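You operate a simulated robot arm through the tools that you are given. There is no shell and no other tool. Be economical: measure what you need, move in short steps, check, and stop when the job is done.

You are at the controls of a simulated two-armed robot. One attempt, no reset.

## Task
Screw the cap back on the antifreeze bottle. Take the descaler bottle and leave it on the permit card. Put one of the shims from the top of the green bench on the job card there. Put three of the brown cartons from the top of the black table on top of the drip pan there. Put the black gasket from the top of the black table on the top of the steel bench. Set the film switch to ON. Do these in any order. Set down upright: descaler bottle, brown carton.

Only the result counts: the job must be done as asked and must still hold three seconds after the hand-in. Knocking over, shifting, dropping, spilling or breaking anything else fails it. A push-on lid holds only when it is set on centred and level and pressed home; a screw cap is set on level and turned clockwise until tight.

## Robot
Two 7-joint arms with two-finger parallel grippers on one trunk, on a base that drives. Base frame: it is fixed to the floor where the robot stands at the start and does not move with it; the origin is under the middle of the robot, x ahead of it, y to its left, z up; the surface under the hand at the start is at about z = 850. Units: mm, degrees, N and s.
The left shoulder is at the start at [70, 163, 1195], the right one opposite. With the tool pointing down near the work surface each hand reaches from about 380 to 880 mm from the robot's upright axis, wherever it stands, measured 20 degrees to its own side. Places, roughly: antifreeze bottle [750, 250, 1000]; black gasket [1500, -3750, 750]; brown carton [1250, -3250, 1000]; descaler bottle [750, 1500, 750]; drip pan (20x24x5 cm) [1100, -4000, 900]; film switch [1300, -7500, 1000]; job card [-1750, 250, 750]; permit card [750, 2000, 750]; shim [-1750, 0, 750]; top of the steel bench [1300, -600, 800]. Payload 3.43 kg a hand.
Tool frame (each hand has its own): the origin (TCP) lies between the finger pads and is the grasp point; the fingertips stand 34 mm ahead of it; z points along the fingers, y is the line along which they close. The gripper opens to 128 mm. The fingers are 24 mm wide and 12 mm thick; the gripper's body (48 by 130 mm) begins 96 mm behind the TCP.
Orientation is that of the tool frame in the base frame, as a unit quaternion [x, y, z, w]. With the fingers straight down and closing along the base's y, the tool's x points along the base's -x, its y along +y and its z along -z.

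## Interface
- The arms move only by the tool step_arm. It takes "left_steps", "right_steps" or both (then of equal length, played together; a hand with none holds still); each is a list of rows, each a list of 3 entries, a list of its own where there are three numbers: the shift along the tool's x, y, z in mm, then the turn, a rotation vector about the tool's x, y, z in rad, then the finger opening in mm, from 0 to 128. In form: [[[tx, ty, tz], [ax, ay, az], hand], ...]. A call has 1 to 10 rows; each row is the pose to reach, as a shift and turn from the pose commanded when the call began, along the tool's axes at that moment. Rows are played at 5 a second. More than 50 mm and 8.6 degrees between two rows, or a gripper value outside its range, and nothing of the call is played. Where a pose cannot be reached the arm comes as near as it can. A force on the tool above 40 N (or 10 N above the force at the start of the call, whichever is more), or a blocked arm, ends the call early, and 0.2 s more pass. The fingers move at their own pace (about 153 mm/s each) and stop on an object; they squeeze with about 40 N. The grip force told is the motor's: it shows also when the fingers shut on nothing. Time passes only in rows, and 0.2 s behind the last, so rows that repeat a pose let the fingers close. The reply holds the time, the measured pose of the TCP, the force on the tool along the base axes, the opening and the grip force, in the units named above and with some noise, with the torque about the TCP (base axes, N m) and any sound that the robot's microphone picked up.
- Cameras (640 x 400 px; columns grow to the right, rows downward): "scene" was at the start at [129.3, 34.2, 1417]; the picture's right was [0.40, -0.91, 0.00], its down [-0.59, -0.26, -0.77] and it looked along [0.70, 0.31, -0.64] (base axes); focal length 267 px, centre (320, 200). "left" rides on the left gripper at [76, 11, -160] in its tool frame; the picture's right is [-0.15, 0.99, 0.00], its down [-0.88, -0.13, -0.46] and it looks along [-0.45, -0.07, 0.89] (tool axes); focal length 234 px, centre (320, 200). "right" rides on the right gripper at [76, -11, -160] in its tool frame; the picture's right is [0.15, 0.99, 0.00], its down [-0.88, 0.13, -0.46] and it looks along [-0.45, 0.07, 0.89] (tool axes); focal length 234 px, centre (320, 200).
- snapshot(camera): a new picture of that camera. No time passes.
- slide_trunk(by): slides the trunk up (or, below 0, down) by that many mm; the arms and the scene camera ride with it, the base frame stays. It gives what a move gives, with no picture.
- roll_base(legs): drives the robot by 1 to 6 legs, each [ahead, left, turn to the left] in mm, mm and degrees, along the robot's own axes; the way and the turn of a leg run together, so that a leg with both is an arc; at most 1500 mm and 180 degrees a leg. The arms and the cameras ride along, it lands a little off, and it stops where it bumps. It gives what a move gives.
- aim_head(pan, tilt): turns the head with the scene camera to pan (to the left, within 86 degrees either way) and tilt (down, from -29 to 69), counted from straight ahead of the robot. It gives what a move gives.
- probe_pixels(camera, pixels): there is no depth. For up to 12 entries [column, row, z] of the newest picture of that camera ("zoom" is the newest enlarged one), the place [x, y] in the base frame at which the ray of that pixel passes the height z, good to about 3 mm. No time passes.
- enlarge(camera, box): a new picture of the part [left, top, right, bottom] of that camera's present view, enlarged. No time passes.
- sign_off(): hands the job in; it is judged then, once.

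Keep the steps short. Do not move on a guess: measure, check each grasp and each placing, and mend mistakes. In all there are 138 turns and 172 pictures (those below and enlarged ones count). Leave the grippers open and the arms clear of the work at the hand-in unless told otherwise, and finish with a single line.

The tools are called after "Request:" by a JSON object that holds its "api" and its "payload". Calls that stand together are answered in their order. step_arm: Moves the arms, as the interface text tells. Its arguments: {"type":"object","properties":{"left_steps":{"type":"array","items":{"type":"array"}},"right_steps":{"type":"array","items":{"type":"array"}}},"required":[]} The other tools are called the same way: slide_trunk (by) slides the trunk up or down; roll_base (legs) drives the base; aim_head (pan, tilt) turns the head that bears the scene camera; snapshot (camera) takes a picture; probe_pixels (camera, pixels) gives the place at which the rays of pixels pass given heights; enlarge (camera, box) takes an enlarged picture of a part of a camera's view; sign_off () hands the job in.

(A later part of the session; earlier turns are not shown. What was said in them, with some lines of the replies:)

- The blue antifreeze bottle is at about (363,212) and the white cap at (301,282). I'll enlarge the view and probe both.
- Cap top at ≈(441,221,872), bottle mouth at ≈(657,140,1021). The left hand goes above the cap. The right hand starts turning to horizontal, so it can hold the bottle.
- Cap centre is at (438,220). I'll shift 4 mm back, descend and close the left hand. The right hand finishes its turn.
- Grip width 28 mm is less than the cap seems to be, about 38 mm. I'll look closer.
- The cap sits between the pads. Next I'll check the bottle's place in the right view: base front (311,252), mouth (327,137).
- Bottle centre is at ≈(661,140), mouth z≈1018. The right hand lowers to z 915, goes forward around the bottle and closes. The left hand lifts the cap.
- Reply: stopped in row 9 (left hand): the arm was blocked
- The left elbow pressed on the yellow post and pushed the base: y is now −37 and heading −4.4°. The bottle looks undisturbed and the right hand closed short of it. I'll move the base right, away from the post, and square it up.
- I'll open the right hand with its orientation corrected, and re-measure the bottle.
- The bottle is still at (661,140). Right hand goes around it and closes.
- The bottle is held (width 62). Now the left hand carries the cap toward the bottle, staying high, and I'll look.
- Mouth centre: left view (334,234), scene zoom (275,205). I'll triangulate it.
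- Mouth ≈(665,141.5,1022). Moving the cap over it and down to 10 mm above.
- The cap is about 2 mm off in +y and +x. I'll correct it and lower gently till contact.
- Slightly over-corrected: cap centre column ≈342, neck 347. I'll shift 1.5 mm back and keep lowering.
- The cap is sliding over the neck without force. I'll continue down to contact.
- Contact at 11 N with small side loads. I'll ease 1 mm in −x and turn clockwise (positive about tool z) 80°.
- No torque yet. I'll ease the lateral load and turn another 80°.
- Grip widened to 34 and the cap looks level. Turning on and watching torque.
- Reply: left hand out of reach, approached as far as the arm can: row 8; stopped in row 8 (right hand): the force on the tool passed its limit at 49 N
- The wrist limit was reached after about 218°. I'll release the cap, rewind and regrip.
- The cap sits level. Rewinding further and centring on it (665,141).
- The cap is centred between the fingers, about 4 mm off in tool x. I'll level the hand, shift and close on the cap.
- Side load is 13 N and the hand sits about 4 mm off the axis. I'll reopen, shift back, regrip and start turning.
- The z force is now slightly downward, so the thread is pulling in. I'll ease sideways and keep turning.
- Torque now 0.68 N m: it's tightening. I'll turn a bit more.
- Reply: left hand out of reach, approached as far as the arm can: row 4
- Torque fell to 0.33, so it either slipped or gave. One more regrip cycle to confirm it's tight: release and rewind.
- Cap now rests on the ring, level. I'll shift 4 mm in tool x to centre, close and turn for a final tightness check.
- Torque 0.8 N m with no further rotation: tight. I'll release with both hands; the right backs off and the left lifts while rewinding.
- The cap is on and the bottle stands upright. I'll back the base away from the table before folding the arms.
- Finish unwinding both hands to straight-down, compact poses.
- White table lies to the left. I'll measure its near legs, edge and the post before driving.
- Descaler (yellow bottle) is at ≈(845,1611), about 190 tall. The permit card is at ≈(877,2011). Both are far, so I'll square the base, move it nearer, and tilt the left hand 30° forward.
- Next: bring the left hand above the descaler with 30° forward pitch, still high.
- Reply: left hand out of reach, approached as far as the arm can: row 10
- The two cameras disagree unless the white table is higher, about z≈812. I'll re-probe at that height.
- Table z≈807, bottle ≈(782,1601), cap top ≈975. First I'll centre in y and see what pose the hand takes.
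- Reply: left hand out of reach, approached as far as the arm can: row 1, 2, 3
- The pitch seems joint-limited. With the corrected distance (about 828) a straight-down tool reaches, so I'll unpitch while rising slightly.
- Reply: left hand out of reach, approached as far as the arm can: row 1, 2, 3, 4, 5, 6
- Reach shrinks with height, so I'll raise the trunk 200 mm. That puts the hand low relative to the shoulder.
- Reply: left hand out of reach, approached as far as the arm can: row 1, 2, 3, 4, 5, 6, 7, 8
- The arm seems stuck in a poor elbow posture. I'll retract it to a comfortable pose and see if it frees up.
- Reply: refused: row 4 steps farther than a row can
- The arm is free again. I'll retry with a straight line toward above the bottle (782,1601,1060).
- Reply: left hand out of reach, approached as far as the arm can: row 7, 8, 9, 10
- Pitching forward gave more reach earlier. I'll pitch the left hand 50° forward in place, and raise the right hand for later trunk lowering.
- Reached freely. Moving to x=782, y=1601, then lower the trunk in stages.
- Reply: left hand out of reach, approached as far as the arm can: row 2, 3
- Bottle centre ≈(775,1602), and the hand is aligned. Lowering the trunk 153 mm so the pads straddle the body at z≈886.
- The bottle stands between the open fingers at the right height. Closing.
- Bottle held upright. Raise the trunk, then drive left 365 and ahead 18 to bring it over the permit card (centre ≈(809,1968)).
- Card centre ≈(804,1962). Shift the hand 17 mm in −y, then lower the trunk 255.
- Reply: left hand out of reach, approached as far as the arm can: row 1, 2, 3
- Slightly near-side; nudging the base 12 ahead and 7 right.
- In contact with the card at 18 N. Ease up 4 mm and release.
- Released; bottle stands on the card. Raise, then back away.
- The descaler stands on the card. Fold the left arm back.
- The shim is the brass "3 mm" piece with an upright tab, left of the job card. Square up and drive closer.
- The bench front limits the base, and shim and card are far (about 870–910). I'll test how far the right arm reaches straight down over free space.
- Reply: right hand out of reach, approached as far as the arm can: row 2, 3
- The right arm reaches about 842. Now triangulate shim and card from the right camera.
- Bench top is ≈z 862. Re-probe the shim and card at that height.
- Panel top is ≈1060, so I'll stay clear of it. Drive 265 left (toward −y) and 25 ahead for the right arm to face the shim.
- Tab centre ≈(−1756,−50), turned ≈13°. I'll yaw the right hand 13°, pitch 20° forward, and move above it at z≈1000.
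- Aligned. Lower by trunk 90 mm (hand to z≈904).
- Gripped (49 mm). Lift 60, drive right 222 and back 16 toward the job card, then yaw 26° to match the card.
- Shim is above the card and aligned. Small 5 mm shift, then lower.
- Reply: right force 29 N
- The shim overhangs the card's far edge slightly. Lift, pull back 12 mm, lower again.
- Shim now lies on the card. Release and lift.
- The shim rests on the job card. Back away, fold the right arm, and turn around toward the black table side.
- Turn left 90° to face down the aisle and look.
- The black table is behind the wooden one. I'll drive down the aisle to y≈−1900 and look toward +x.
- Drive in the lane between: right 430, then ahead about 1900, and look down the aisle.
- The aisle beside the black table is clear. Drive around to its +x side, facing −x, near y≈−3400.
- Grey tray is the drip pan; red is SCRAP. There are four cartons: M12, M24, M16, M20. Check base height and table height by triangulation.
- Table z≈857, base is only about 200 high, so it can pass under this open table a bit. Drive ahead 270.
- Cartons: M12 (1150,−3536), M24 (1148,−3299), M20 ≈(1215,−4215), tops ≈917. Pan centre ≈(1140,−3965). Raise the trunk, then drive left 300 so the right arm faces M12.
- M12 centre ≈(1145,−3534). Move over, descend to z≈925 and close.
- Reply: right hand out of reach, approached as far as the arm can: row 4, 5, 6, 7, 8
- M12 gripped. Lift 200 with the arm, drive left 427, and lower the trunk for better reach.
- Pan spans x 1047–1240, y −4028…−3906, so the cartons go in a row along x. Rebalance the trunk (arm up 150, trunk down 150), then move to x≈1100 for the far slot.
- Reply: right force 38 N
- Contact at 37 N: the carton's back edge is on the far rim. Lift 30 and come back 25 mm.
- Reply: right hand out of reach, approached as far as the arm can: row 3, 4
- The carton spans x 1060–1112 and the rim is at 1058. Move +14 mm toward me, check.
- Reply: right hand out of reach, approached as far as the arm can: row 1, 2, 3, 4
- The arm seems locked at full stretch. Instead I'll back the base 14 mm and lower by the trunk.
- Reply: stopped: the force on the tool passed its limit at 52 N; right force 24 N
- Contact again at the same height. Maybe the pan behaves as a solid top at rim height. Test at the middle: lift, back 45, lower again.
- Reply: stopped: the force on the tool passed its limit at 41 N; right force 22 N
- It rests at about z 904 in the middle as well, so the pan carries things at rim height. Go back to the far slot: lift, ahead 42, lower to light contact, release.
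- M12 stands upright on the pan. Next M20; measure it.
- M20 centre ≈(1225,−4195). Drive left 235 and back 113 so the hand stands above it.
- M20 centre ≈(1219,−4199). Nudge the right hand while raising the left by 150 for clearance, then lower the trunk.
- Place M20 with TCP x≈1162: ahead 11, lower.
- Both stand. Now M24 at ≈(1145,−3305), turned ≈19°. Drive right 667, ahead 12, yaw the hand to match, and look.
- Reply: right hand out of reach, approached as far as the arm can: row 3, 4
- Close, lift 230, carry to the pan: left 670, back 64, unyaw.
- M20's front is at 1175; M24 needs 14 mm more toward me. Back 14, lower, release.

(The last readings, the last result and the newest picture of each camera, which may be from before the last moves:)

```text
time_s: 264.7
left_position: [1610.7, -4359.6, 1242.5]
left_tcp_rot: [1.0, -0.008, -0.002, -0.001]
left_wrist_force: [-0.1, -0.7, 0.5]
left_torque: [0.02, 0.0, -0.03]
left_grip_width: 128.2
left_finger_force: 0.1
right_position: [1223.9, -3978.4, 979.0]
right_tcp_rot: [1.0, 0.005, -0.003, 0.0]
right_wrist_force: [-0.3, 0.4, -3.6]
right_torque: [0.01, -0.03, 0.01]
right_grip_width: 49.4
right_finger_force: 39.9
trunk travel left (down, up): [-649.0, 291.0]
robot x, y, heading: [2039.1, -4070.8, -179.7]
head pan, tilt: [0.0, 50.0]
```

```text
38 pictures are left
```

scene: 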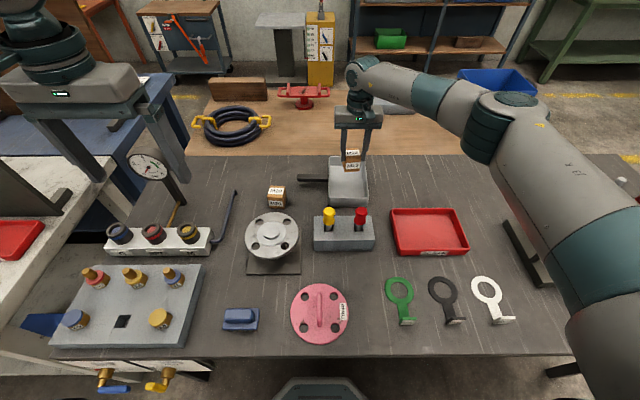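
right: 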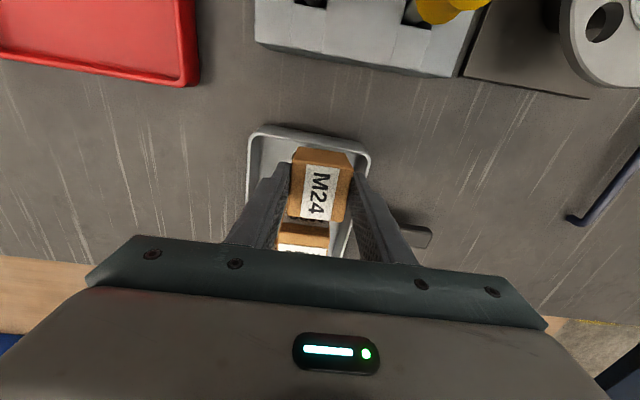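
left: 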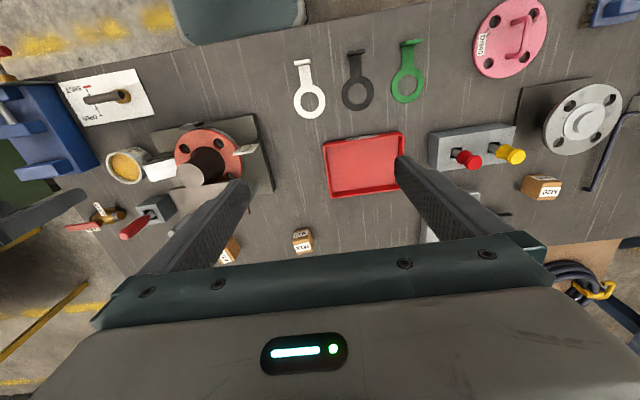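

Request:
{"api": "slide_trunk", "payload": {"by": -7}}

Request:
{"api": "step_arm", "payload": {"right_steps": [[[0, 0, 0], [0, 0, 0], 65], [[0, 0, 0], [0, 0, 0], 90], [[0, 0, 0], [0, 0, 0], 90]]}}

Request:
{"api": "slide_trunk", "payload": {"by": 200}}

Request:
{"api": "snapshot", "payload": {"camera": "scene"}}

Request:
{"api": "snapshot", "payload": {"camera": "right"}}

```text
time_s: 265.2
left_position: [1609.8, -4360.9, 1236.8]
left_tcp_rot: [1.0, -0.007, -0.002, -0.001]
left_wrist_force: [-1.2, 0.1, 0.2]
left_torque: [0.01, -0.01, 0.01]
left_grip_width: 128.2
left_finger_force: 0.1
right_position: [1224.3, -3976.7, 974.4]
right_tcp_rot: [1.0, 0.004, -0.004, 0.001]
right_wrist_force: [-1.4, 1.3, 15.0]
right_torque: [-0.34, -0.21, 0.01]
right_grip_width: 50.0
right_finger_force: 40.5
trunk travel left (down, up): [-642.0, 298.0]
robot x, y, heading: [2039.0, -4073.1, -180.3]
head pan, tilt: [0.0, 50.0]
```

```text
time_s: 266.0
left_position: [1609.3, -4361.4, 1235.6]
left_tcp_rot: [1.0, -0.007, -0.001, -0.002]
left_wrist_force: [0.4, 0.6, 0.6]
left_torque: [-0.02, -0.01, -0.01]
left_grip_width: 128.2
left_finger_force: 0.0
right_position: [1223.8, -3978.2, 971.0]
right_tcp_rot: [1.0, 0.005, -0.001, 0.0]
right_wrist_force: [-0.5, 0.5, -0.2]
right_torque: [0.02, 0.02, 0.03]
right_grip_width: 90.0
right_finger_force: 0.0
trunk travel left (down, up): [-642.0, 298.0]
robot x, y, heading: [2037.8, -4072.9, -180.0]
head pan, tilt: [0.0, 50.0]
```

```text
time_s: 268.2
left_position: [1608.9, -4360.6, 1434.5]
left_tcp_rot: [1.0, -0.006, 0.0, -0.002]
left_wrist_force: [0.5, -0.4, 0.1]
left_torque: [0.0, -0.02, -0.02]
left_grip_width: 128.1
left_finger_force: 0.0
right_position: [1224.6, -3978.7, 1172.1]
right_tcp_rot: [1.0, 0.004, -0.001, 0.0]
right_wrist_force: [-0.2, 0.5, -0.3]
right_torque: [0.02, -0.01, 0.01]
right_grip_width: 90.0
right_finger_force: 0.1
trunk travel left (down, up): [-842.0, 98.0]
robot x, y, heading: [2039.0, -4070.9, -179.9]
head pan, tilt: [0.0, 50.0]
```

```text
37 pictures are left
```

scene: 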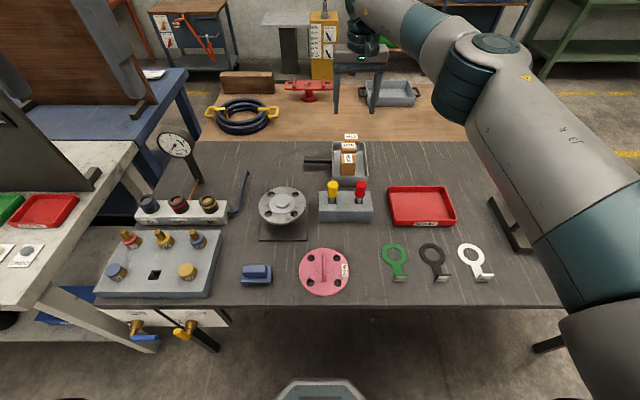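

```text
36 pictures are left
```

right: 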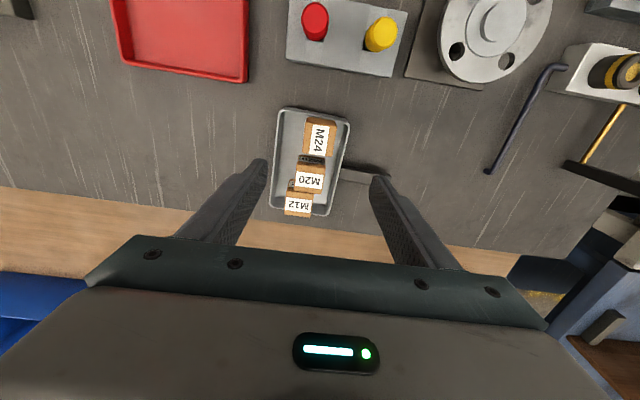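

All three cartons stand in the pan. Next the black gasket: retract the right arm 300 and drive over its tab.

Request:
{"api": "step_arm", "payload": {"right_steps": [[[30, 0, -20], [0, 0, 0], 90], [[60, 0, -40], [0, 0, 0], 90], [[100, 0, -40], [0, 0, 0], 90], [[140, 0, -40], [0, 0, 0], 90], [[180, 0, -30], [0, 0, 0], 90], [[220, 0, -20], [0, 0, 0], 90], [[260, 0, 0], [0, 0, 0], 90], [[300, 0, 20], [0, 0, 0], 90]]}}

Request:
{"api": "roll_base", "payload": {"legs": [[-65, 0, 0], [0, -245, 0]]}}

Request:
{"api": "slide_trunk", "payload": {"by": -120}}

Request:
{"api": "snapshot", "payload": {"camera": "right"}}

```text
time_s: 270.0
left_position: [1610.7, -4360.3, 1436.3]
left_tcp_rot: [1.0, -0.007, -0.003, -0.002]
left_wrist_force: [0.6, 0.7, -0.6]
left_torque: [-0.01, 0.07, 0.01]
left_grip_width: 128.0
left_finger_force: 0.1
right_position: [1521.9, -3976.5, 1156.4]
right_tcp_rot: [1.0, 0.004, -0.002, 0.0]
right_wrist_force: [0.5, 1.0, 1.2]
right_torque: [0.0, 0.03, -0.03]
right_grip_width: 90.0
right_finger_force: 0.1
trunk travel left (down, up): [-842.0, 98.0]
robot x, y, heading: [2038.0, -4071.7, -179.8]
head pan, tilt: [0.0, 50.0]
```

```text
time_s: 272.4
left_position: [1676.2, -4104.7, 1436.9]
left_tcp_rot: [1.0, -0.005, -0.003, -0.003]
left_wrist_force: [0.3, -0.3, 0.6]
left_torque: [0.01, 0.01, -0.03]
left_grip_width: 128.0
left_finger_force: 0.1
right_position: [1587.3, -3721.9, 1155.2]
right_tcp_rot: [1.0, 0.007, -0.002, -0.001]
right_wrist_force: [0.0, -0.8, 0.2]
right_torque: [0.01, 0.01, 0.0]
right_grip_width: 90.2
right_finger_force: 0.0
trunk travel left (down, up): [-842.0, 98.0]
robot x, y, heading: [2098.6, -3814.1, -179.6]
head pan, tilt: [0.0, 50.0]
```

```text
time_s: 273.9
left_position: [1674.3, -4103.3, 1316.1]
left_tcp_rot: [1.0, -0.005, -0.001, -0.001]
left_wrist_force: [0.2, -1.0, -0.1]
left_torque: [0.01, -0.02, 0.01]
left_grip_width: 127.9
left_finger_force: 0.0
right_position: [1585.7, -3720.0, 1035.6]
right_tcp_rot: [1.0, 0.006, -0.003, 0.001]
right_wrist_force: [-0.2, 0.5, 0.0]
right_torque: [0.03, -0.01, -0.01]
right_grip_width: 90.1
right_finger_force: 0.1
trunk travel left (down, up): [-722.0, 218.0]
robot x, y, heading: [2102.2, -3817.8, -179.9]
head pan, tilt: [0.0, 50.0]
```

```text
35 pictures are left
```

right: 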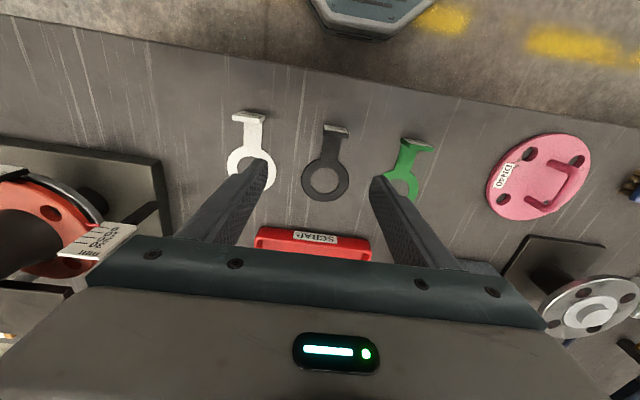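

Request:
{"api": "enlarge", "payload": {"camera": "right", "box": [270, 100, 400, 210]}}

```text
3.64 times, centred on (335, 155) of right
```

zoom: 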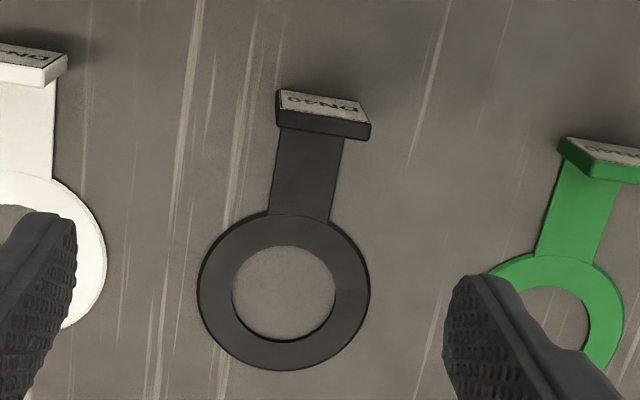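

Request:
{"api": "probe_pixels", "payload": {"camera": "zoom", "pixels": [[280, 125, 880], [368, 135, 880], [281, 110, 880], [370, 122, 880], [278, 90, 858], [358, 100, 858], [284, 291, 861], [278, 125, 861], [340, 135, 861]]}}

Request:
{"api": "probe_pixels", "payload": {"camera": "scene", "pixels": [[432, 278, 858], [451, 278, 858], [433, 273, 880], [451, 273, 880]]}}

```text
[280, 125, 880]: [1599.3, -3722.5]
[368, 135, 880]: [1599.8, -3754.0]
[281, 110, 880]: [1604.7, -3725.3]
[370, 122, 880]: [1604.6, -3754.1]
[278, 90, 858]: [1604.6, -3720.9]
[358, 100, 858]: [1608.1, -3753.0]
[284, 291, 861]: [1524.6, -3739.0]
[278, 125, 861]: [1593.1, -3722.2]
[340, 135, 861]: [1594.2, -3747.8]
```

```text
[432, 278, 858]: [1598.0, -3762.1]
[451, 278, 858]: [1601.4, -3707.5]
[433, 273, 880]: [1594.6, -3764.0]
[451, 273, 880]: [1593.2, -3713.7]
```

Tab centre ≈(1602,−3738), width ≈32. Move over with fingers at 64, descend to z≈898, close.

Request:
{"api": "step_arm", "payload": {"right_steps": [[[8, 9, 0], [0, 0, 0], 64], [[16, 18, 0], [0, 0, 0], 64], [[16, 18, 45], [0, 0, 0], 64], [[16, 18, 90], [0, 0, 0], 64], [[16, 18, 125], [0, 0, 0], 64], [[16, 18, 136], [0, 0, 0], 64], [[16, 18, 136], [0, 0, 0], 64]]}}

Request:
{"api": "snapshot", "payload": {"camera": "right"}}

```text
time_s: 275.6
left_position: [1675.0, -4103.4, 1316.6]
left_tcp_rot: [1.0, -0.005, 0.0, -0.001]
left_wrist_force: [-0.7, -0.5, 0.7]
left_torque: [0.0, 0.01, -0.01]
left_grip_width: 128.3
left_finger_force: 0.0
right_position: [1602.5, -3739.6, 899.9]
right_tcp_rot: [1.0, 0.006, -0.002, 0.0]
right_wrist_force: [-1.3, 0.0, 0.0]
right_torque: [0.0, -0.02, 0.01]
right_grip_width: 64.0
right_finger_force: 0.1
trunk travel left (down, up): [-722.0, 218.0]
robot x, y, heading: [2102.9, -3814.9, -179.8]
head pan, tilt: [0.0, 50.0]
```

```text
33 pictures are left
```

right: 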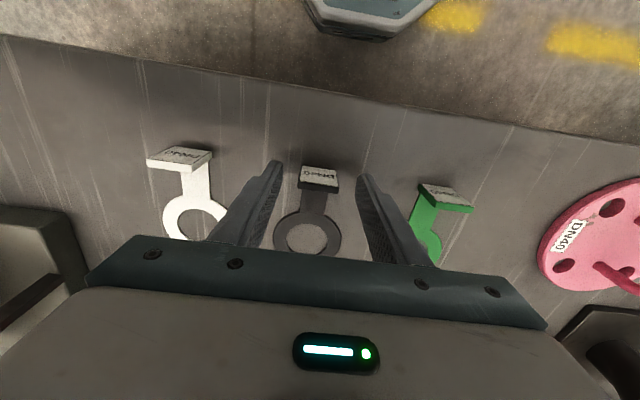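

Request:
{"api": "step_arm", "payload": {"right_steps": [[[0, 0, 3], [0, 0, 0], 64], [[0, 0, 3], [0, 0, 0], 20], [[0, 0, 3], [0, 0, 0], 0], [[0, 0, 3], [0, 0, 0], 0], [[0, 0, -40], [0, 0, 0], 0], [[0, 0, -80], [0, 0, 0], 0], [[0, 0, -120], [0, 0, 0], 0], [[0, 0, -160], [0, 0, 0], 0]]}}

Request:
{"api": "snapshot", "payload": {"camera": "right"}}

```text
time_s: 277.4
left_position: [1675.0, -4104.5, 1315.9]
left_tcp_rot: [1.0, -0.005, -0.001, -0.002]
left_wrist_force: [-0.5, -0.3, 0.5]
left_torque: [0.01, 0.04, 0.0]
left_grip_width: 128.1
left_finger_force: 0.1
right_position: [1603.3, -3738.5, 1059.6]
right_tcp_rot: [1.0, 0.006, -0.002, 0.0]
right_wrist_force: [-0.3, 0.8, 0.0]
right_torque: [-0.03, -0.02, 0.02]
right_grip_width: 32.7
right_finger_force: 40.0
trunk travel left (down, up): [-722.0, 218.0]
robot x, y, heading: [2105.9, -3818.7, -179.8]
head pan, tilt: [0.0, 50.0]
```

```text
32 pictures are left
```

right: 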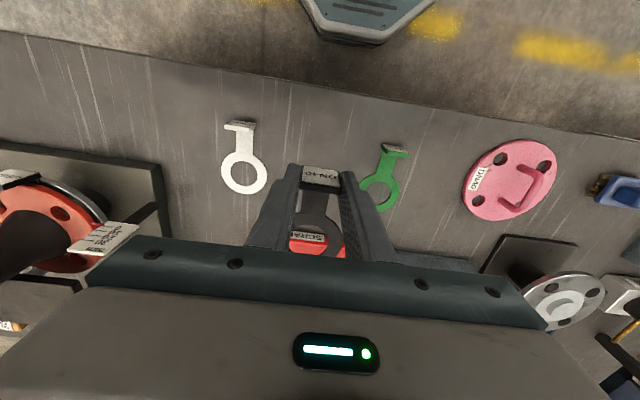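

Gasket gripped and lifted. Back off, turn to face +y and look at the way to the steel bench.

Request:
{"api": "roll_base", "payload": {"legs": [[-150, 0, 0], [0, 0, -90]]}}

Request:
{"api": "aim_head", "payload": {"pan": 15, "tilt": 20}}

Request:
{"api": "snapshot", "payload": {"camera": "scene"}}

```text
time_s: 282.6
left_position: [1968.8, -3384.6, 1315.6]
left_tcp_rot: [-0.7, 0.714, 0.0, 0.002]
left_wrist_force: [0.4, -0.5, -0.4]
left_torque: [0.01, 0.05, 0.0]
left_grip_width: 128.1
left_finger_force: 0.1
right_position: [2335.0, -3317.7, 1059.3]
right_tcp_rot: [0.708, -0.706, -0.002, -0.002]
right_wrist_force: [0.2, 0.1, 0.0]
right_torque: [-0.04, -0.03, 0.0]
right_grip_width: 32.5
right_finger_force: 39.1
trunk travel left (down, up): [-722.0, 218.0]
robot x, y, heading: [2257.7, -3815.3, 89.6]
head pan, tilt: [0.0, 50.0]
```

```text
time_s: 283.5
left_position: [1969.5, -3384.4, 1314.9]
left_tcp_rot: [-0.699, 0.715, -0.001, 0.002]
left_wrist_force: [1.1, 1.1, 0.5]
left_torque: [0.04, 0.01, 0.01]
left_grip_width: 128.0
left_finger_force: 0.0
right_position: [2335.2, -3317.3, 1059.4]
right_tcp_rot: [0.708, -0.706, -0.001, -0.001]
right_wrist_force: [-0.4, -0.9, -0.2]
right_torque: [0.0, -0.03, 0.02]
right_grip_width: 32.7
right_finger_force: 40.0
trunk travel left (down, up): [-722.0, 218.0]
robot x, y, heading: [2253.5, -3818.1, 89.5]
head pan, tilt: [15.0, 20.0]
```

```text
31 pictures are left
```

scene: 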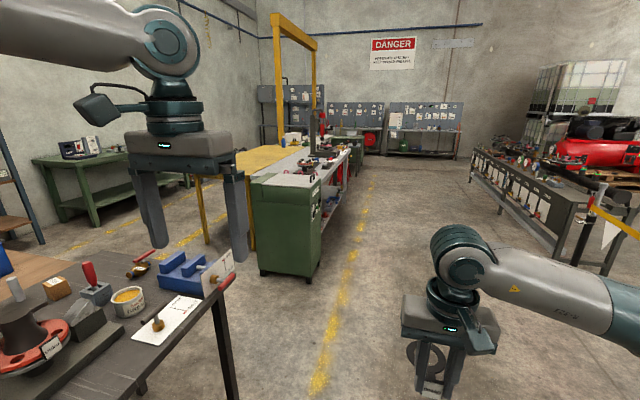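

Request:
{"api": "probe_pixels", "payload": {"camera": "scene", "pixels": [[320, 275, 0], [335, 205, 0], [350, 150, 860], [325, 172, 860], [558, 265, 0], [572, 262, 0], [470, 180, 0]]}}

Request:
{"api": "enlarge", "payload": {"camera": "scene", "box": [220, 110, 380, 220]}}

```text
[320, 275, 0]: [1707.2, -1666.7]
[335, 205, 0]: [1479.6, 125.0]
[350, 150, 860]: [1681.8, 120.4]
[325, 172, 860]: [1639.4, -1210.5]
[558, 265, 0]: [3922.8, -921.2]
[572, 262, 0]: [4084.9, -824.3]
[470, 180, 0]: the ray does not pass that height
```

```text
3.64 times, centred on (300, 165) of scene
```

zoom: 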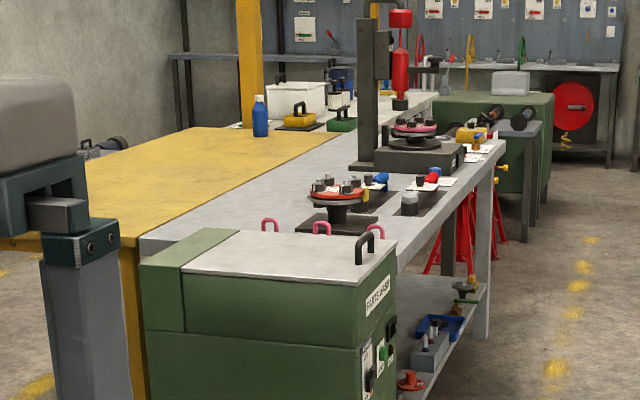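

Clear aisle. Drive ahead 2850 to y≈−960, turn left to face the steel bench.

Request:
{"api": "roll_base", "payload": {"legs": [[1450, 0, 0.4], [1420, 0, 0], [0, 0, 90]]}}

Request:
{"api": "aim_head", "payload": {"pan": 0, "tilt": 38}}

Request:
{"api": "snapshot", "payload": {"camera": "scene"}}

```text
time_s: 301.5
left_position: [1782.0, -1235.6, 1316.2]
left_tcp_rot: [0.999, 0.034, -0.002, -0.001]
left_wrist_force: [-0.1, 0.5, 0.4]
left_torque: [-0.01, 0.04, -0.03]
left_grip_width: 128.1
left_finger_force: 0.2
right_position: [1680.6, -878.2, 1059.8]
right_tcp_rot: [0.999, 0.046, -0.002, 0.0]
right_wrist_force: [-0.6, 0.1, 0.1]
right_torque: [0.03, -0.02, 0.03]
right_grip_width: 32.7
right_finger_force: 40.0
trunk travel left (down, up): [-722.0, 218.0]
robot x, y, heading: [2181.6, -913.0, -175.2]
head pan, tilt: [15.0, 20.0]
```

```text
time_s: 302.3
left_position: [1782.4, -1236.7, 1316.7]
left_tcp_rot: [0.999, 0.035, -0.001, -0.002]
left_wrist_force: [0.2, -0.1, 0.5]
left_torque: [-0.02, -0.03, -0.04]
left_grip_width: 128.1
left_finger_force: 0.0
right_position: [1681.0, -877.6, 1058.3]
right_tcp_rot: [0.999, 0.046, -0.001, 0.0]
right_wrist_force: [0.3, 0.7, 0.5]
right_torque: [0.01, -0.01, -0.02]
right_grip_width: 32.6
right_finger_force: 40.0
trunk travel left (down, up): [-722.0, 218.0]
robot x, y, heading: [2186.7, -912.9, -175.2]
head pan, tilt: [0.0, 38.0]
```

```text
29 pictures are left
```

scene: 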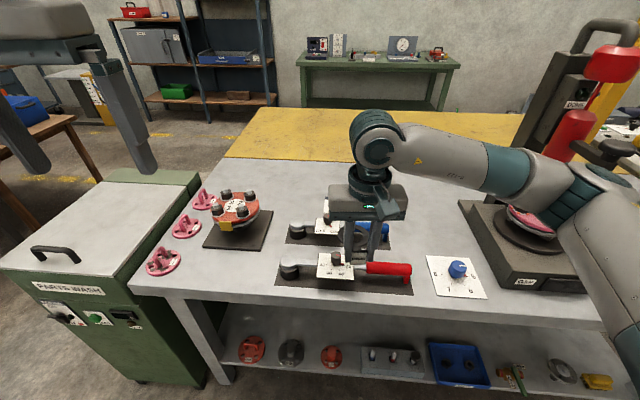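

Request:
{"api": "snapshot", "payload": {"camera": "right"}}

Request:
{"api": "probe_pixels", "payload": {"camera": "scene", "pixels": [[300, 175, 855], [300, 200, 855], [282, 271, 855], [282, 271, 800], [410, 250, 900], [445, 210, 855], [445, 180, 855], [427, 256, 855], [485, 297, 855], [427, 256, 800], [485, 297, 800]]}}

```text
28 pictures are left
```

right: 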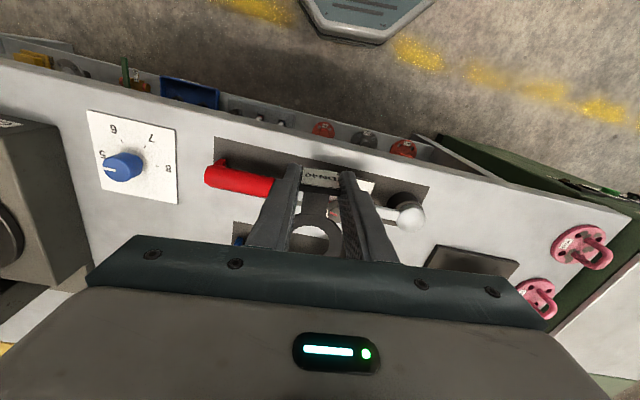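

```text
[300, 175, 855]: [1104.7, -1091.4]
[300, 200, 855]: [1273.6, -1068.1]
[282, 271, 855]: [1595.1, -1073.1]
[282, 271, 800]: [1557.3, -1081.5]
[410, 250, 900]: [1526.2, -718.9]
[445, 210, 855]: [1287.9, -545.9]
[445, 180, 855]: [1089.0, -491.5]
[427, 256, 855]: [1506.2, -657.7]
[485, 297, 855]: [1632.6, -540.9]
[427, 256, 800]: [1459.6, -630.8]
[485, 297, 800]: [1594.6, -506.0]
```

Request:
{"api": "probe_pixels", "payload": {"camera": "right", "pixels": [[178, 204, 800], [178, 204, 855], [178, 204, 880], [87, 110, 800], [87, 110, 855], [87, 110, 880]]}}

```text
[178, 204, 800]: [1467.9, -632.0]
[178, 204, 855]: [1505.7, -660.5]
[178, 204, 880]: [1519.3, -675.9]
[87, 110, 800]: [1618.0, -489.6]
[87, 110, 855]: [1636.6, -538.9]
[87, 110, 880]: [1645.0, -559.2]
```

Bench z≈857. A free area lies around (1260,−605). Square up, drive right and ahead.

Request:
{"api": "roll_base", "payload": {"legs": [[0, 0, -4.8], [0, -222, 0], [170, 0, 0]]}}

Request:
{"api": "snapshot", "payload": {"camera": "right"}}

```text
time_s: 305.6
left_position: [1594.0, -970.1, 1319.2]
left_tcp_rot: [1.0, -0.008, -0.006, -0.003]
left_wrist_force: [0.8, -0.7, 0.6]
left_torque: [0.06, 0.1, 0.02]
left_grip_width: 128.1
left_finger_force: 0.1
right_position: [1523.9, -604.5, 1064.8]
right_tcp_rot: [1.0, 0.005, -0.005, 0.001]
right_wrist_force: [1.7, -0.5, 0.4]
right_torque: [0.03, 0.13, 0.0]
right_grip_width: 32.4
right_finger_force: 40.1
trunk travel left (down, up): [-722.0, 218.0]
robot x, y, heading: [2011.1, -683.0, 180.0]
head pan, tilt: [0.0, 38.0]
```

```text
27 pictures are left
```

right: 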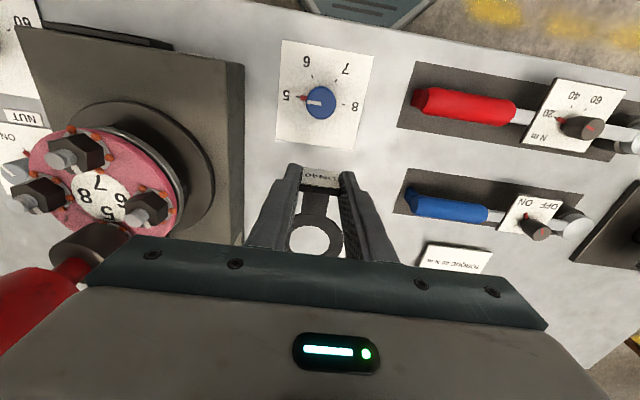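

Request:
{"api": "probe_pixels", "payload": {"camera": "right", "pixels": [[243, 238, 857], [243, 238, 900], [394, 212, 857], [418, 265, 857], [332, 150, 857], [300, 240, 1015]]}}

```text
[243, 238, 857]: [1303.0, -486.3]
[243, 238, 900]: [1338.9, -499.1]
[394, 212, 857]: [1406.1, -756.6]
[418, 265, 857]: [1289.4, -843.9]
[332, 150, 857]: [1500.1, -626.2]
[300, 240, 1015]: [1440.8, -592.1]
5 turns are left
```

Only 5 turns remain. I'll place the gasket here (tab at x≈1444, clear of the dial card and press), check it, then drive straight toward the film switch and look.

Request:
{"api": "step_arm", "payload": {"right_steps": [[[-40, 0, 0], [0, 0, 0], 0], [[-80, 0, 0], [0, 0, 0], 0], [[-80, 0, 45], [0, 0, 0], 0], [[-80, 0, 90], [0, 0, 0], 0], [[-80, 0, 130], [0, 0, 0], 0], [[-80, 0, 155], [0, 0, 0], 0], [[-80, 0, 164], [0, 0, 0], 0], [[-80, 0, 164], [0, 0, 0], 70], [[-80, 0, 164], [0, 0, 0], 70], [[-80, 0, 164], [0, 0, 0], 70]]}}

Request:
{"api": "step_arm", "payload": {"right_steps": [[[0, 0, 0], [0, 0, 0], 70], [[0, 0, 0], [0, 0, 0], 70], [[0, 0, -40], [0, 0, 0], 70], [[0, 0, -80], [0, 0, 0], 70], [[0, 0, -120], [0, 0, 0], 70], [[0, 0, -160], [0, 0, 0], 70], [[40, 0, -180], [0, 0, 0], 70], [[80, 0, -180], [0, 0, 0], 70]]}}

Request:
{"api": "snapshot", "payload": {"camera": "right"}}

Request:
{"api": "roll_base", "payload": {"legs": [[-540, 0, 0], [0, 0, 90], [1380, 0, 0], [1380, 0, 0], [1380, 0, 0], [1380, 0, 0]]}}

Request:
{"api": "aim_head", "payload": {"pan": -42, "tilt": 18}}

Request:
{"api": "snapshot", "payload": {"camera": "scene"}}

Request:
{"api": "enlarge", "payload": {"camera": "scene", "box": [200, 130, 440, 280]}}

Request:
{"api": "probe_pixels", "payload": {"camera": "scene", "pixels": [[320, 200, 900], [200, 200, 900], [440, 200, 900], [320, 240, 900], [320, 280, 0], [320, 340, 0], [200, 240, 900], [440, 240, 900]]}}

```text
time_s: 306.9
left_position: [1589.6, -977.5, 1315.1]
left_tcp_rot: [1.0, -0.007, -0.003, -0.005]
left_wrist_force: [0.0, -0.1, 0.8]
left_torque: [0.01, 0.04, 0.04]
left_grip_width: 128.3
left_finger_force: 0.0
right_position: [1387.9, -614.8, 1026.0]
right_tcp_rot: [0.995, 0.004, -0.096, 0.004]
right_wrist_force: [0.2, -0.1, 1.5]
right_torque: [0.0, 0.01, -0.03]
right_grip_width: 32.6
right_finger_force: 40.2
trunk travel left (down, up): [-722.0, 218.0]
robot x, y, heading: [2007.8, -682.9, -179.5]
head pan, tilt: [0.0, 38.0]
stopped in row 6 (right hand): the arm was blocked; the commanded pose is now the measured one
```

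```text
time_s: 308.7
left_position: [1584.3, -968.2, 1315.7]
left_tcp_rot: [1.0, -0.007, -0.001, -0.002]
left_wrist_force: [0.0, 0.7, 0.5]
left_torque: [-0.02, -0.01, 0.02]
left_grip_width: 127.9
left_finger_force: 0.2
right_position: [1496.3, -602.9, 1180.7]
right_tcp_rot: [0.996, 0.003, -0.087, 0.006]
right_wrist_force: [0.0, -0.9, 1.2]
right_torque: [-0.03, 0.01, 0.0]
right_grip_width: 69.5
right_finger_force: 0.1
trunk travel left (down, up): [-722.0, 218.0]
robot x, y, heading: [2011.9, -683.7, -180.0]
head pan, tilt: [0.0, 38.0]
```

```text
26 pictures are left
```

right: 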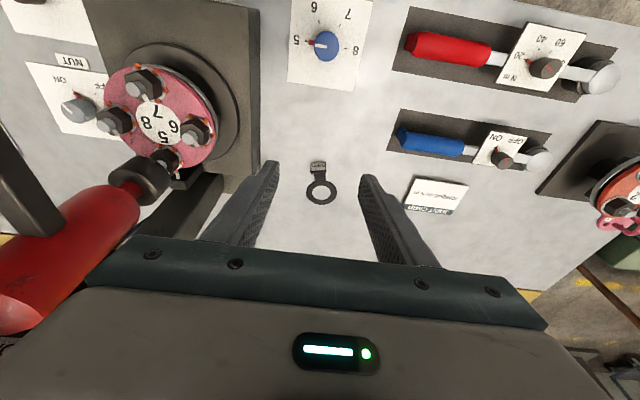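

```text
time_s: 341.8
left_position: [2828.6, -6671.2, 1316.6]
left_tcp_rot: [0.713, 0.701, -0.003, 0.0]
left_wrist_force: [0.4, 0.4, 0.2]
left_torque: [0.02, 0.01, 0.02]
left_grip_width: 127.9
left_finger_force: 0.1
right_position: [2463.1, -6759.2, 1180.1]
right_tcp_rot: [0.703, 0.706, -0.057, 0.065]
right_wrist_force: [0.4, -0.1, -0.3]
right_torque: [0.02, -0.03, -0.04]
right_grip_width: 69.9
right_finger_force: 0.2
trunk travel left (down, up): [-722.0, 218.0]
robot x, y, heading: [2543.6, -6239.0, -90.3]
head pan, tilt: [0.0, 38.0]
```

```text
time_s: 342.8
left_position: [2829.2, -6671.4, 1316.7]
left_tcp_rot: [0.712, 0.702, -0.003, -0.001]
left_wrist_force: [-0.5, 0.1, 0.6]
left_torque: [-0.04, 0.02, 0.03]
left_grip_width: 127.8
left_finger_force: 0.1
right_position: [2463.9, -6757.9, 1180.0]
right_tcp_rot: [0.702, 0.706, -0.057, 0.065]
right_wrist_force: [0.2, -0.7, 0.0]
right_torque: [0.0, 0.03, 0.01]
right_grip_width: 70.0
right_finger_force: 0.1
trunk travel left (down, up): [-722.0, 218.0]
robot x, y, heading: [2541.9, -6242.9, -90.3]
head pan, tilt: [-42.0, 18.0]
```

```text
25 pictures are left
```

scene: 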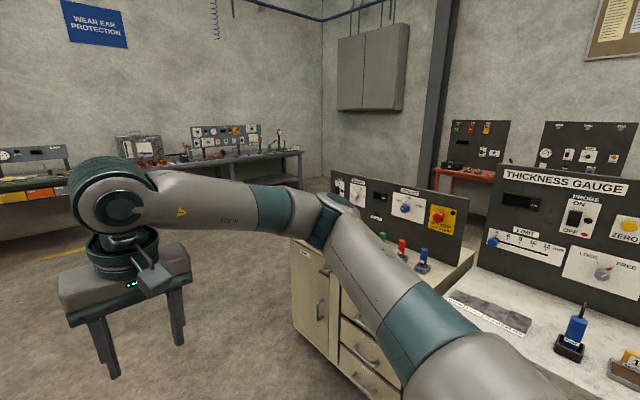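

```text
2.67 times, centred on (320, 205) of scene
```

zoom: 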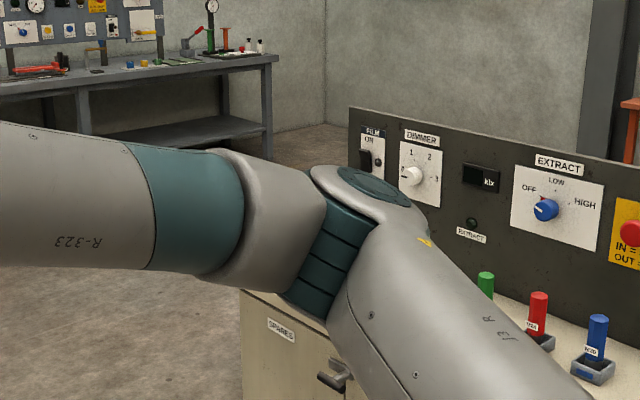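

```text
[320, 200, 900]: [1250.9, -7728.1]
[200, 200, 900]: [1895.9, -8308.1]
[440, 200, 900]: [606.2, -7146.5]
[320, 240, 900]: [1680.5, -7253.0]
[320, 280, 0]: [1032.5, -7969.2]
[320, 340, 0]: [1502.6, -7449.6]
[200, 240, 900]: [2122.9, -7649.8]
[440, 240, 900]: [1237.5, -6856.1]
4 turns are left
```

The gasket lies flat on the steel bench. The film switch is on the black panel (px ≈(337,190)), which faces +x. I'll turn to face it, move in sideways, close the right fingers and look closely.

Request:
{"api": "probe_pixels", "payload": {"camera": "scene", "pixels": [[336.5, 190, 1000], [336.5, 190, 1030], [336.5, 190, 1050], [340, 375, 0], [294, 322, 0], [336, 182, 1040]]}}

Request:
{"api": "roll_base", "payload": {"legs": [[0, 0, -89.7], [0, 1345, 0], [380, 0, 0]]}}

Request:
{"api": "step_arm", "payload": {"right_steps": [[[0, 0, 0], [0, 0, 0], 0], [[0, 0, 0], [0, 0, 0], 0], [[0, 0, 0], [0, 0, 0], 0]]}}

Request:
{"api": "aim_head", "payload": {"pan": 0, "tilt": 30}}

Request:
{"api": "snapshot", "payload": {"camera": "scene"}}

Request:
{"api": "enlarge", "payload": {"camera": "scene", "box": [240, 130, 400, 230]}}

Request:
{"api": "enlarge", "payload": {"camera": "scene", "box": [120, 130, 280, 230]}}

Request:
{"api": "probe_pixels", "payload": {"camera": "scene", "pixels": [[320, 200, 1030], [220, 200, 1030], [420, 200, 1030], [320, 180, 1030], [320, 220, 1030], [320, 160, 1030], [220, 160, 1030], [420, 160, 1030], [320, 200, 1000], [320, 160, 1000], [320, 320, 860]]}}

Request:
{"api": "snapshot", "payload": {"camera": "right"}}

```text
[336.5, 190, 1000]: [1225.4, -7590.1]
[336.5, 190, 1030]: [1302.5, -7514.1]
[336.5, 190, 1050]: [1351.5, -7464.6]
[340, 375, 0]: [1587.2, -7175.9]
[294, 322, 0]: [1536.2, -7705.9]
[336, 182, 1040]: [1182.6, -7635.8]
```

```text
time_s: 355.5
left_position: [1706.0, -7881.7, 1317.2]
left_tcp_rot: [1.0, -0.007, -0.003, -0.002]
left_wrist_force: [0.1, -0.6, 0.8]
left_torque: [0.02, 0.02, -0.02]
left_grip_width: 127.9
left_finger_force: 0.0
right_position: [1617.2, -7516.4, 1179.3]
right_tcp_rot: [0.996, 0.005, -0.086, 0.006]
right_wrist_force: [-0.7, -0.8, 1.0]
right_torque: [0.01, 0.04, 0.0]
right_grip_width: 70.0
right_finger_force: 0.0
trunk travel left (down, up): [-722.0, 218.0]
robot x, y, heading: [2134.2, -7592.9, -179.5]
head pan, tilt: [-42.0, 18.0]
```

```text
time_s: 356.3
left_position: [1704.4, -7881.5, 1316.4]
left_tcp_rot: [1.0, -0.005, -0.001, -0.003]
left_wrist_force: [-0.1, -0.4, 0.5]
left_torque: [0.03, 0.0, 0.0]
left_grip_width: 127.9
left_finger_force: 0.1
right_position: [1616.9, -7517.0, 1180.3]
right_tcp_rot: [0.996, 0.004, -0.085, 0.006]
right_wrist_force: [-0.1, -0.2, -0.5]
right_torque: [-0.03, 0.0, 0.02]
right_grip_width: 0.0
right_finger_force: 33.1
trunk travel left (down, up): [-722.0, 218.0]
robot x, y, heading: [2135.0, -7595.2, -179.5]
head pan, tilt: [-42.0, 18.0]
```

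```text
time_s: 357.4
left_position: [1706.5, -7881.8, 1315.8]
left_tcp_rot: [1.0, -0.005, -0.002, -0.002]
left_wrist_force: [0.7, -0.3, -0.1]
left_torque: [0.0, -0.02, -0.01]
left_grip_width: 128.1
left_finger_force: 0.0
right_position: [1615.8, -7517.2, 1180.0]
right_tcp_rot: [0.996, 0.005, -0.086, 0.005]
right_wrist_force: [-0.8, 0.9, 1.5]
right_torque: [0.01, -0.02, 0.01]
right_grip_width: 0.0
right_finger_force: 32.3
trunk travel left (down, up): [-722.0, 218.0]
robot x, y, heading: [2129.9, -7597.3, -179.8]
head pan, tilt: [0.0, 30.0]
```

```text
23 pictures are left
```

scene: 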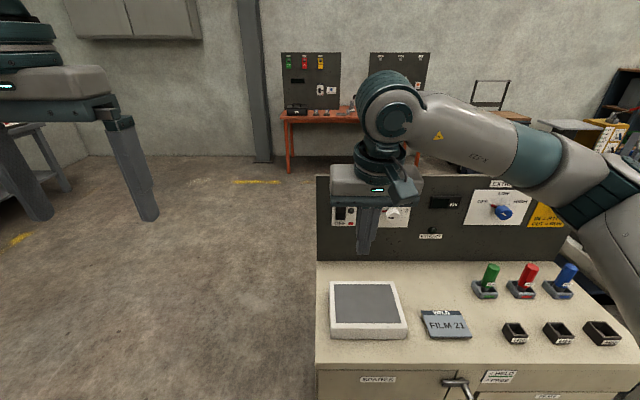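

```text
4.00 times, centred on (320, 180) of scene
```

zoom: 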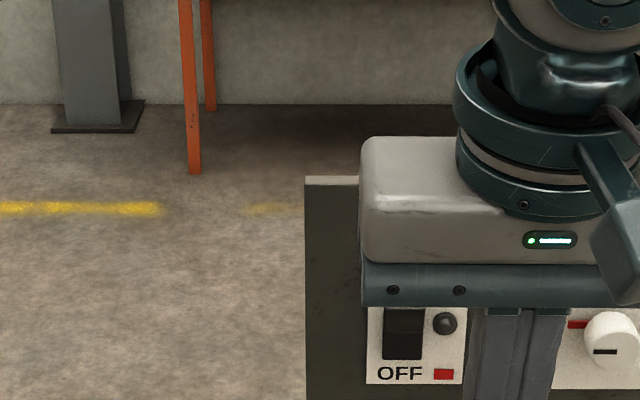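

```text
4.00 times, centred on (200, 180) of scene
```

zoom: 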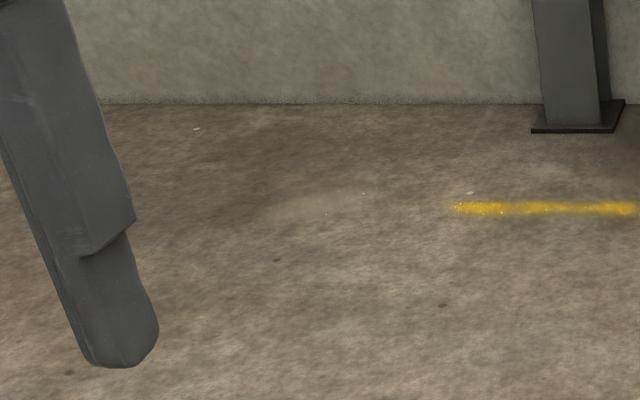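

```text
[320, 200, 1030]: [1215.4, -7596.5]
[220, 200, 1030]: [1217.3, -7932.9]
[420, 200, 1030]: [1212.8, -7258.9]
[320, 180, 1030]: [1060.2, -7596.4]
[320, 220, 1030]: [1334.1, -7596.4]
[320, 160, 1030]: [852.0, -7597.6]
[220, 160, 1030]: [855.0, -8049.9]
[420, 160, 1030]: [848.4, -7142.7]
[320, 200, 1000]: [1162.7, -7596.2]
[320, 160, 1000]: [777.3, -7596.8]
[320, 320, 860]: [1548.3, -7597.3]
```

```text
20 pictures are left
3 turns are left
```

right: 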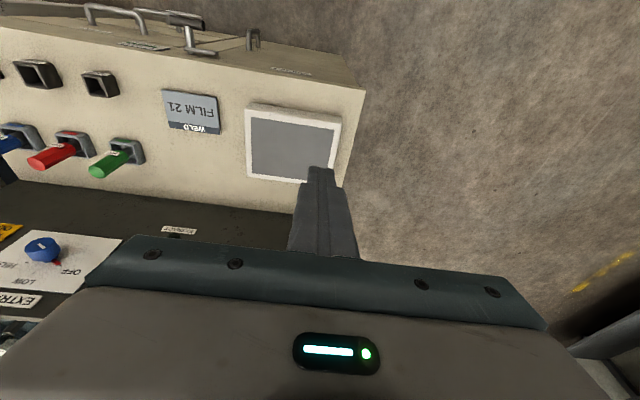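

Switch is a rocker (now OFF) at ≈(1270,−7533,1021); its upper half must be pressed in. Drive 150 nearer, bring the closed fingertip in front of the upper half (z≈1035), push with the force guard, retract and look.

Request:
{"api": "roll_base", "payload": {"legs": [[150, 0, 0]]}}

Request:
{"api": "aim_head", "payload": {"pan": 0, "tilt": 38}}

Request:
{"api": "step_arm", "payload": {"right_steps": [[[-25, 3, 27], [0, 0, 0], 0], [[-51, 5, 54], [0, 0, 0], 0], [[-76, 8, 81], [0, 0, 0], 0], [[-102, 11, 109], [0, 0, 0], 0], [[-126.7, 13.4, 135.8], [0, 0, 0], 0], [[-126.7, 13.4, 135.8], [0, 0, 0], 0]]}}

Request:
{"api": "enlarge", "payload": {"camera": "scene", "box": [270, 130, 430, 250]}}

Request:
{"api": "step_arm", "payload": {"right_steps": [[[-10, 0, 1.7], [0, 0, 0], 0], [[-20, 0, 3.5], [0, 0, 0], 0], [[-28, 0, 4.9], [0, 0, 0], 0], [[-36, 0, 6.2], [0, 0, 0], 0], [[-43, 0, 7.5], [0, 0, 0], 0], [[-50, 0, 8.7], [0, 0, 0], 0], [[-57, 0, 9.9], [0, 0, 0], 0]]}}

Request:
{"api": "enlarge", "payload": {"camera": "scene", "box": [270, 130, 430, 250]}}

Request:
{"api": "step_arm", "payload": {"right_steps": [[[39, 0, -7], [0, 0, 0], 0], [[79, 0, -14], [0, 0, 0], 0], [[79, -45, -24], [0, 0, 0], 0], [[79, -90, -34], [0, 0, 0], 0], [[79, -135, -44], [0, 0, 0], 0]]}}

Request:
{"api": "enlarge", "payload": {"camera": "scene", "box": [270, 130, 430, 250]}}

Request:
{"api": "snapshot", "payload": {"camera": "scene"}}

```text
time_s: 358.8
left_position: [1560.2, -7882.3, 1318.8]
left_tcp_rot: [1.0, -0.005, -0.003, -0.001]
left_wrist_force: [0.0, 0.3, 0.7]
left_torque: [-0.03, 0.04, 0.0]
left_grip_width: 128.1
left_finger_force: 0.2
right_position: [1471.3, -7517.9, 1181.3]
right_tcp_rot: [0.996, 0.004, -0.087, 0.004]
right_wrist_force: [0.2, -0.2, 0.0]
right_torque: [-0.01, 0.02, 0.0]
right_grip_width: 0.0
right_finger_force: 32.8
trunk travel left (down, up): [-722.0, 218.0]
robot x, y, heading: [1981.2, -7596.3, -179.7]
head pan, tilt: [0.0, 30.0]
```

```text
time_s: 359.4
left_position: [1558.1, -7883.5, 1316.6]
left_tcp_rot: [1.0, -0.006, -0.002, -0.002]
left_wrist_force: [-0.2, -0.1, 0.2]
left_torque: [-0.02, -0.01, -0.02]
left_grip_width: 128.2
left_finger_force: 0.0
right_position: [1468.4, -7517.2, 1181.3]
right_tcp_rot: [0.996, 0.005, -0.086, 0.006]
right_wrist_force: [-0.6, 0.0, 0.5]
right_torque: [0.01, -0.01, 0.03]
right_grip_width: 0.0
right_finger_force: 33.1
trunk travel left (down, up): [-722.0, 218.0]
robot x, y, heading: [1984.2, -7592.5, -179.5]
head pan, tilt: [0.0, 38.0]
```

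```text
time_s: 360.8
left_position: [1559.8, -7882.8, 1316.1]
left_tcp_rot: [1.0, -0.005, -0.003, -0.002]
left_wrist_force: [0.3, 1.3, -0.6]
left_torque: [-0.03, 0.01, -0.01]
left_grip_width: 128.1
left_finger_force: 0.1
right_position: [1322.6, -7534.4, 1066.7]
right_tcp_rot: [0.996, 0.005, -0.086, 0.007]
right_wrist_force: [0.9, 0.2, 0.5]
right_torque: [0.0, 0.03, 0.0]
right_grip_width: 0.2
right_finger_force: 33.1
trunk travel left (down, up): [-722.0, 218.0]
robot x, y, heading: [1983.9, -7597.2, -179.8]
head pan, tilt: [0.0, 38.0]
```

```text
3.33 times, centred on (350, 190) of scene
```

zoom: 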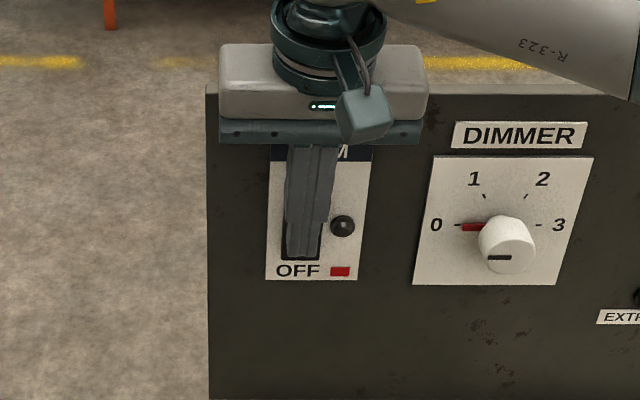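

```text
time_s: 361.9
left_position: [1561.7, -7882.0, 1318.1]
left_tcp_rot: [1.0, -0.007, -0.003, -0.003]
left_wrist_force: [-0.4, 0.2, -0.2]
left_torque: [0.05, -0.1, 0.03]
left_grip_width: 128.1
left_finger_force: 0.1
right_position: [1296.7, -7535.7, 1067.1]
right_tcp_rot: [0.997, 0.009, -0.077, 0.004]
right_wrist_force: [29.0, 4.4, 13.3]
right_torque: [0.16, -0.68, -0.13]
right_grip_width: 0.0
right_finger_force: 33.0
trunk travel left (down, up): [-722.0, 218.0]
robot x, y, heading: [1983.8, -7594.8, -180.0]
head pan, tilt: [0.0, 38.0]
stopped in row 5 (right hand): the force on the tool passed its limit at 47 N (the readings are from after the stop); the commanded pose is now the measured one
```

```text
3.33 times, centred on (350, 190) of scene
```

zoom: 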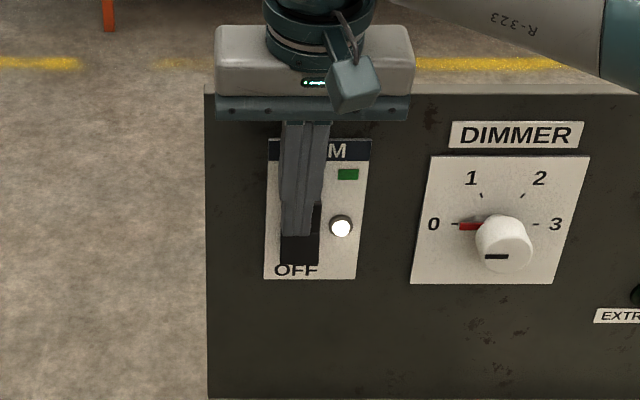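

```text
time_s: 363.1
left_position: [1560.4, -7880.7, 1316.4]
left_tcp_rot: [1.0, -0.006, -0.003, -0.001]
left_wrist_force: [0.8, 0.3, -0.3]
left_torque: [-0.02, 0.0, -0.03]
left_grip_width: 128.0
left_finger_force: 0.1
right_position: [1373.7, -7398.9, 1096.3]
right_tcp_rot: [0.997, 0.008, -0.079, 0.005]
right_wrist_force: [0.5, 0.2, 0.0]
right_torque: [0.0, 0.03, 0.0]
right_grip_width: 0.0
right_finger_force: 32.6
trunk travel left (down, up): [-722.0, 218.0]
robot x, y, heading: [1983.7, -7594.4, -180.1]
head pan, tilt: [0.0, 38.0]
```

```text
3.33 times, centred on (350, 190) of scene
```

zoom: 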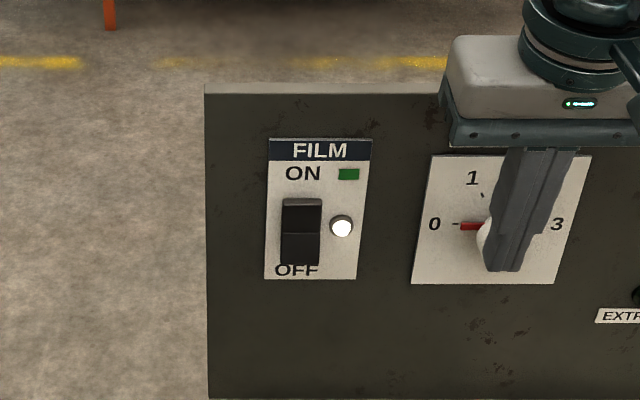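

```text
16 pictures are left
2 turns are left
```

scene: 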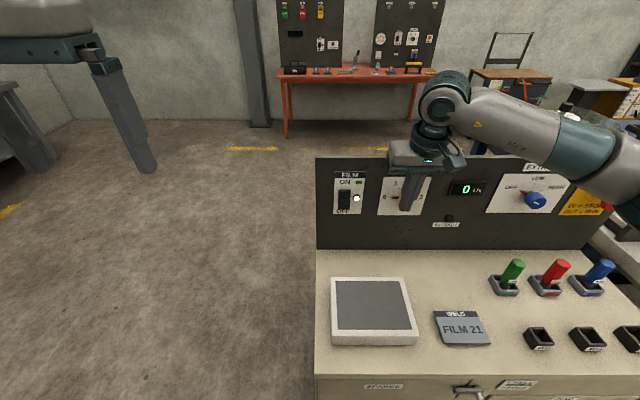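

The film switch is ON: the lamp is lit and the green flag shows. I'll back away, open the gripper and hand in.

Request:
{"api": "roll_base", "payload": {"legs": [[-300, 0, 0]]}}

Request:
{"api": "step_arm", "payload": {"right_steps": [[[0, 0, 0], [0, 0, 0], 128], [[0, 0, 0], [0, 0, 0], 128], [[0, 0, 0], [0, 0, 0], 128], [[0, 0, 0], [0, 0, 0], 128]]}}

Request:
{"api": "sign_off", "payload": {}}

```text
time_s: 365.1
left_position: [1861.7, -7879.5, 1315.6]
left_tcp_rot: [1.0, -0.009, -0.002, -0.003]
left_wrist_force: [0.3, -0.2, 0.5]
left_torque: [0.0, -0.02, 0.02]
left_grip_width: 127.8
left_finger_force: 0.0
right_position: [1680.8, -7396.1, 1093.7]
right_tcp_rot: [0.997, 0.005, -0.079, 0.005]
right_wrist_force: [0.3, -0.5, 0.0]
right_torque: [-0.02, 0.0, 0.01]
right_grip_width: 0.2
right_finger_force: 33.4
trunk travel left (down, up): [-722.0, 218.0]
robot x, y, heading: [2292.6, -7594.6, 180.1]
head pan, tilt: [0.0, 38.0]
```

```text
time_s: 366.1
left_position: [1862.4, -7879.4, 1316.7]
left_tcp_rot: [1.0, -0.009, -0.002, -0.002]
left_wrist_force: [-0.6, -0.5, 0.6]
left_torque: [-0.01, -0.04, -0.04]
left_grip_width: 127.9
left_finger_force: 0.1
right_position: [1680.6, -7396.9, 1093.8]
right_tcp_rot: [0.997, 0.005, -0.079, 0.005]
right_wrist_force: [-0.1, -0.1, -0.1]
right_torque: [0.02, -0.02, 0.02]
right_grip_width: 128.3
right_finger_force: 0.0
trunk travel left (down, up): [-722.0, 218.0]
robot x, y, heading: [2295.7, -7595.9, 179.9]
head pan, tilt: [0.0, 38.0]
```

```text
The job is handed in.
```

All six tasks were done and the job is handed in; the one flaw is that the gasket fell about 12 cm onto the steel bench when the arm was blocked, and it lay flat there afterwards.
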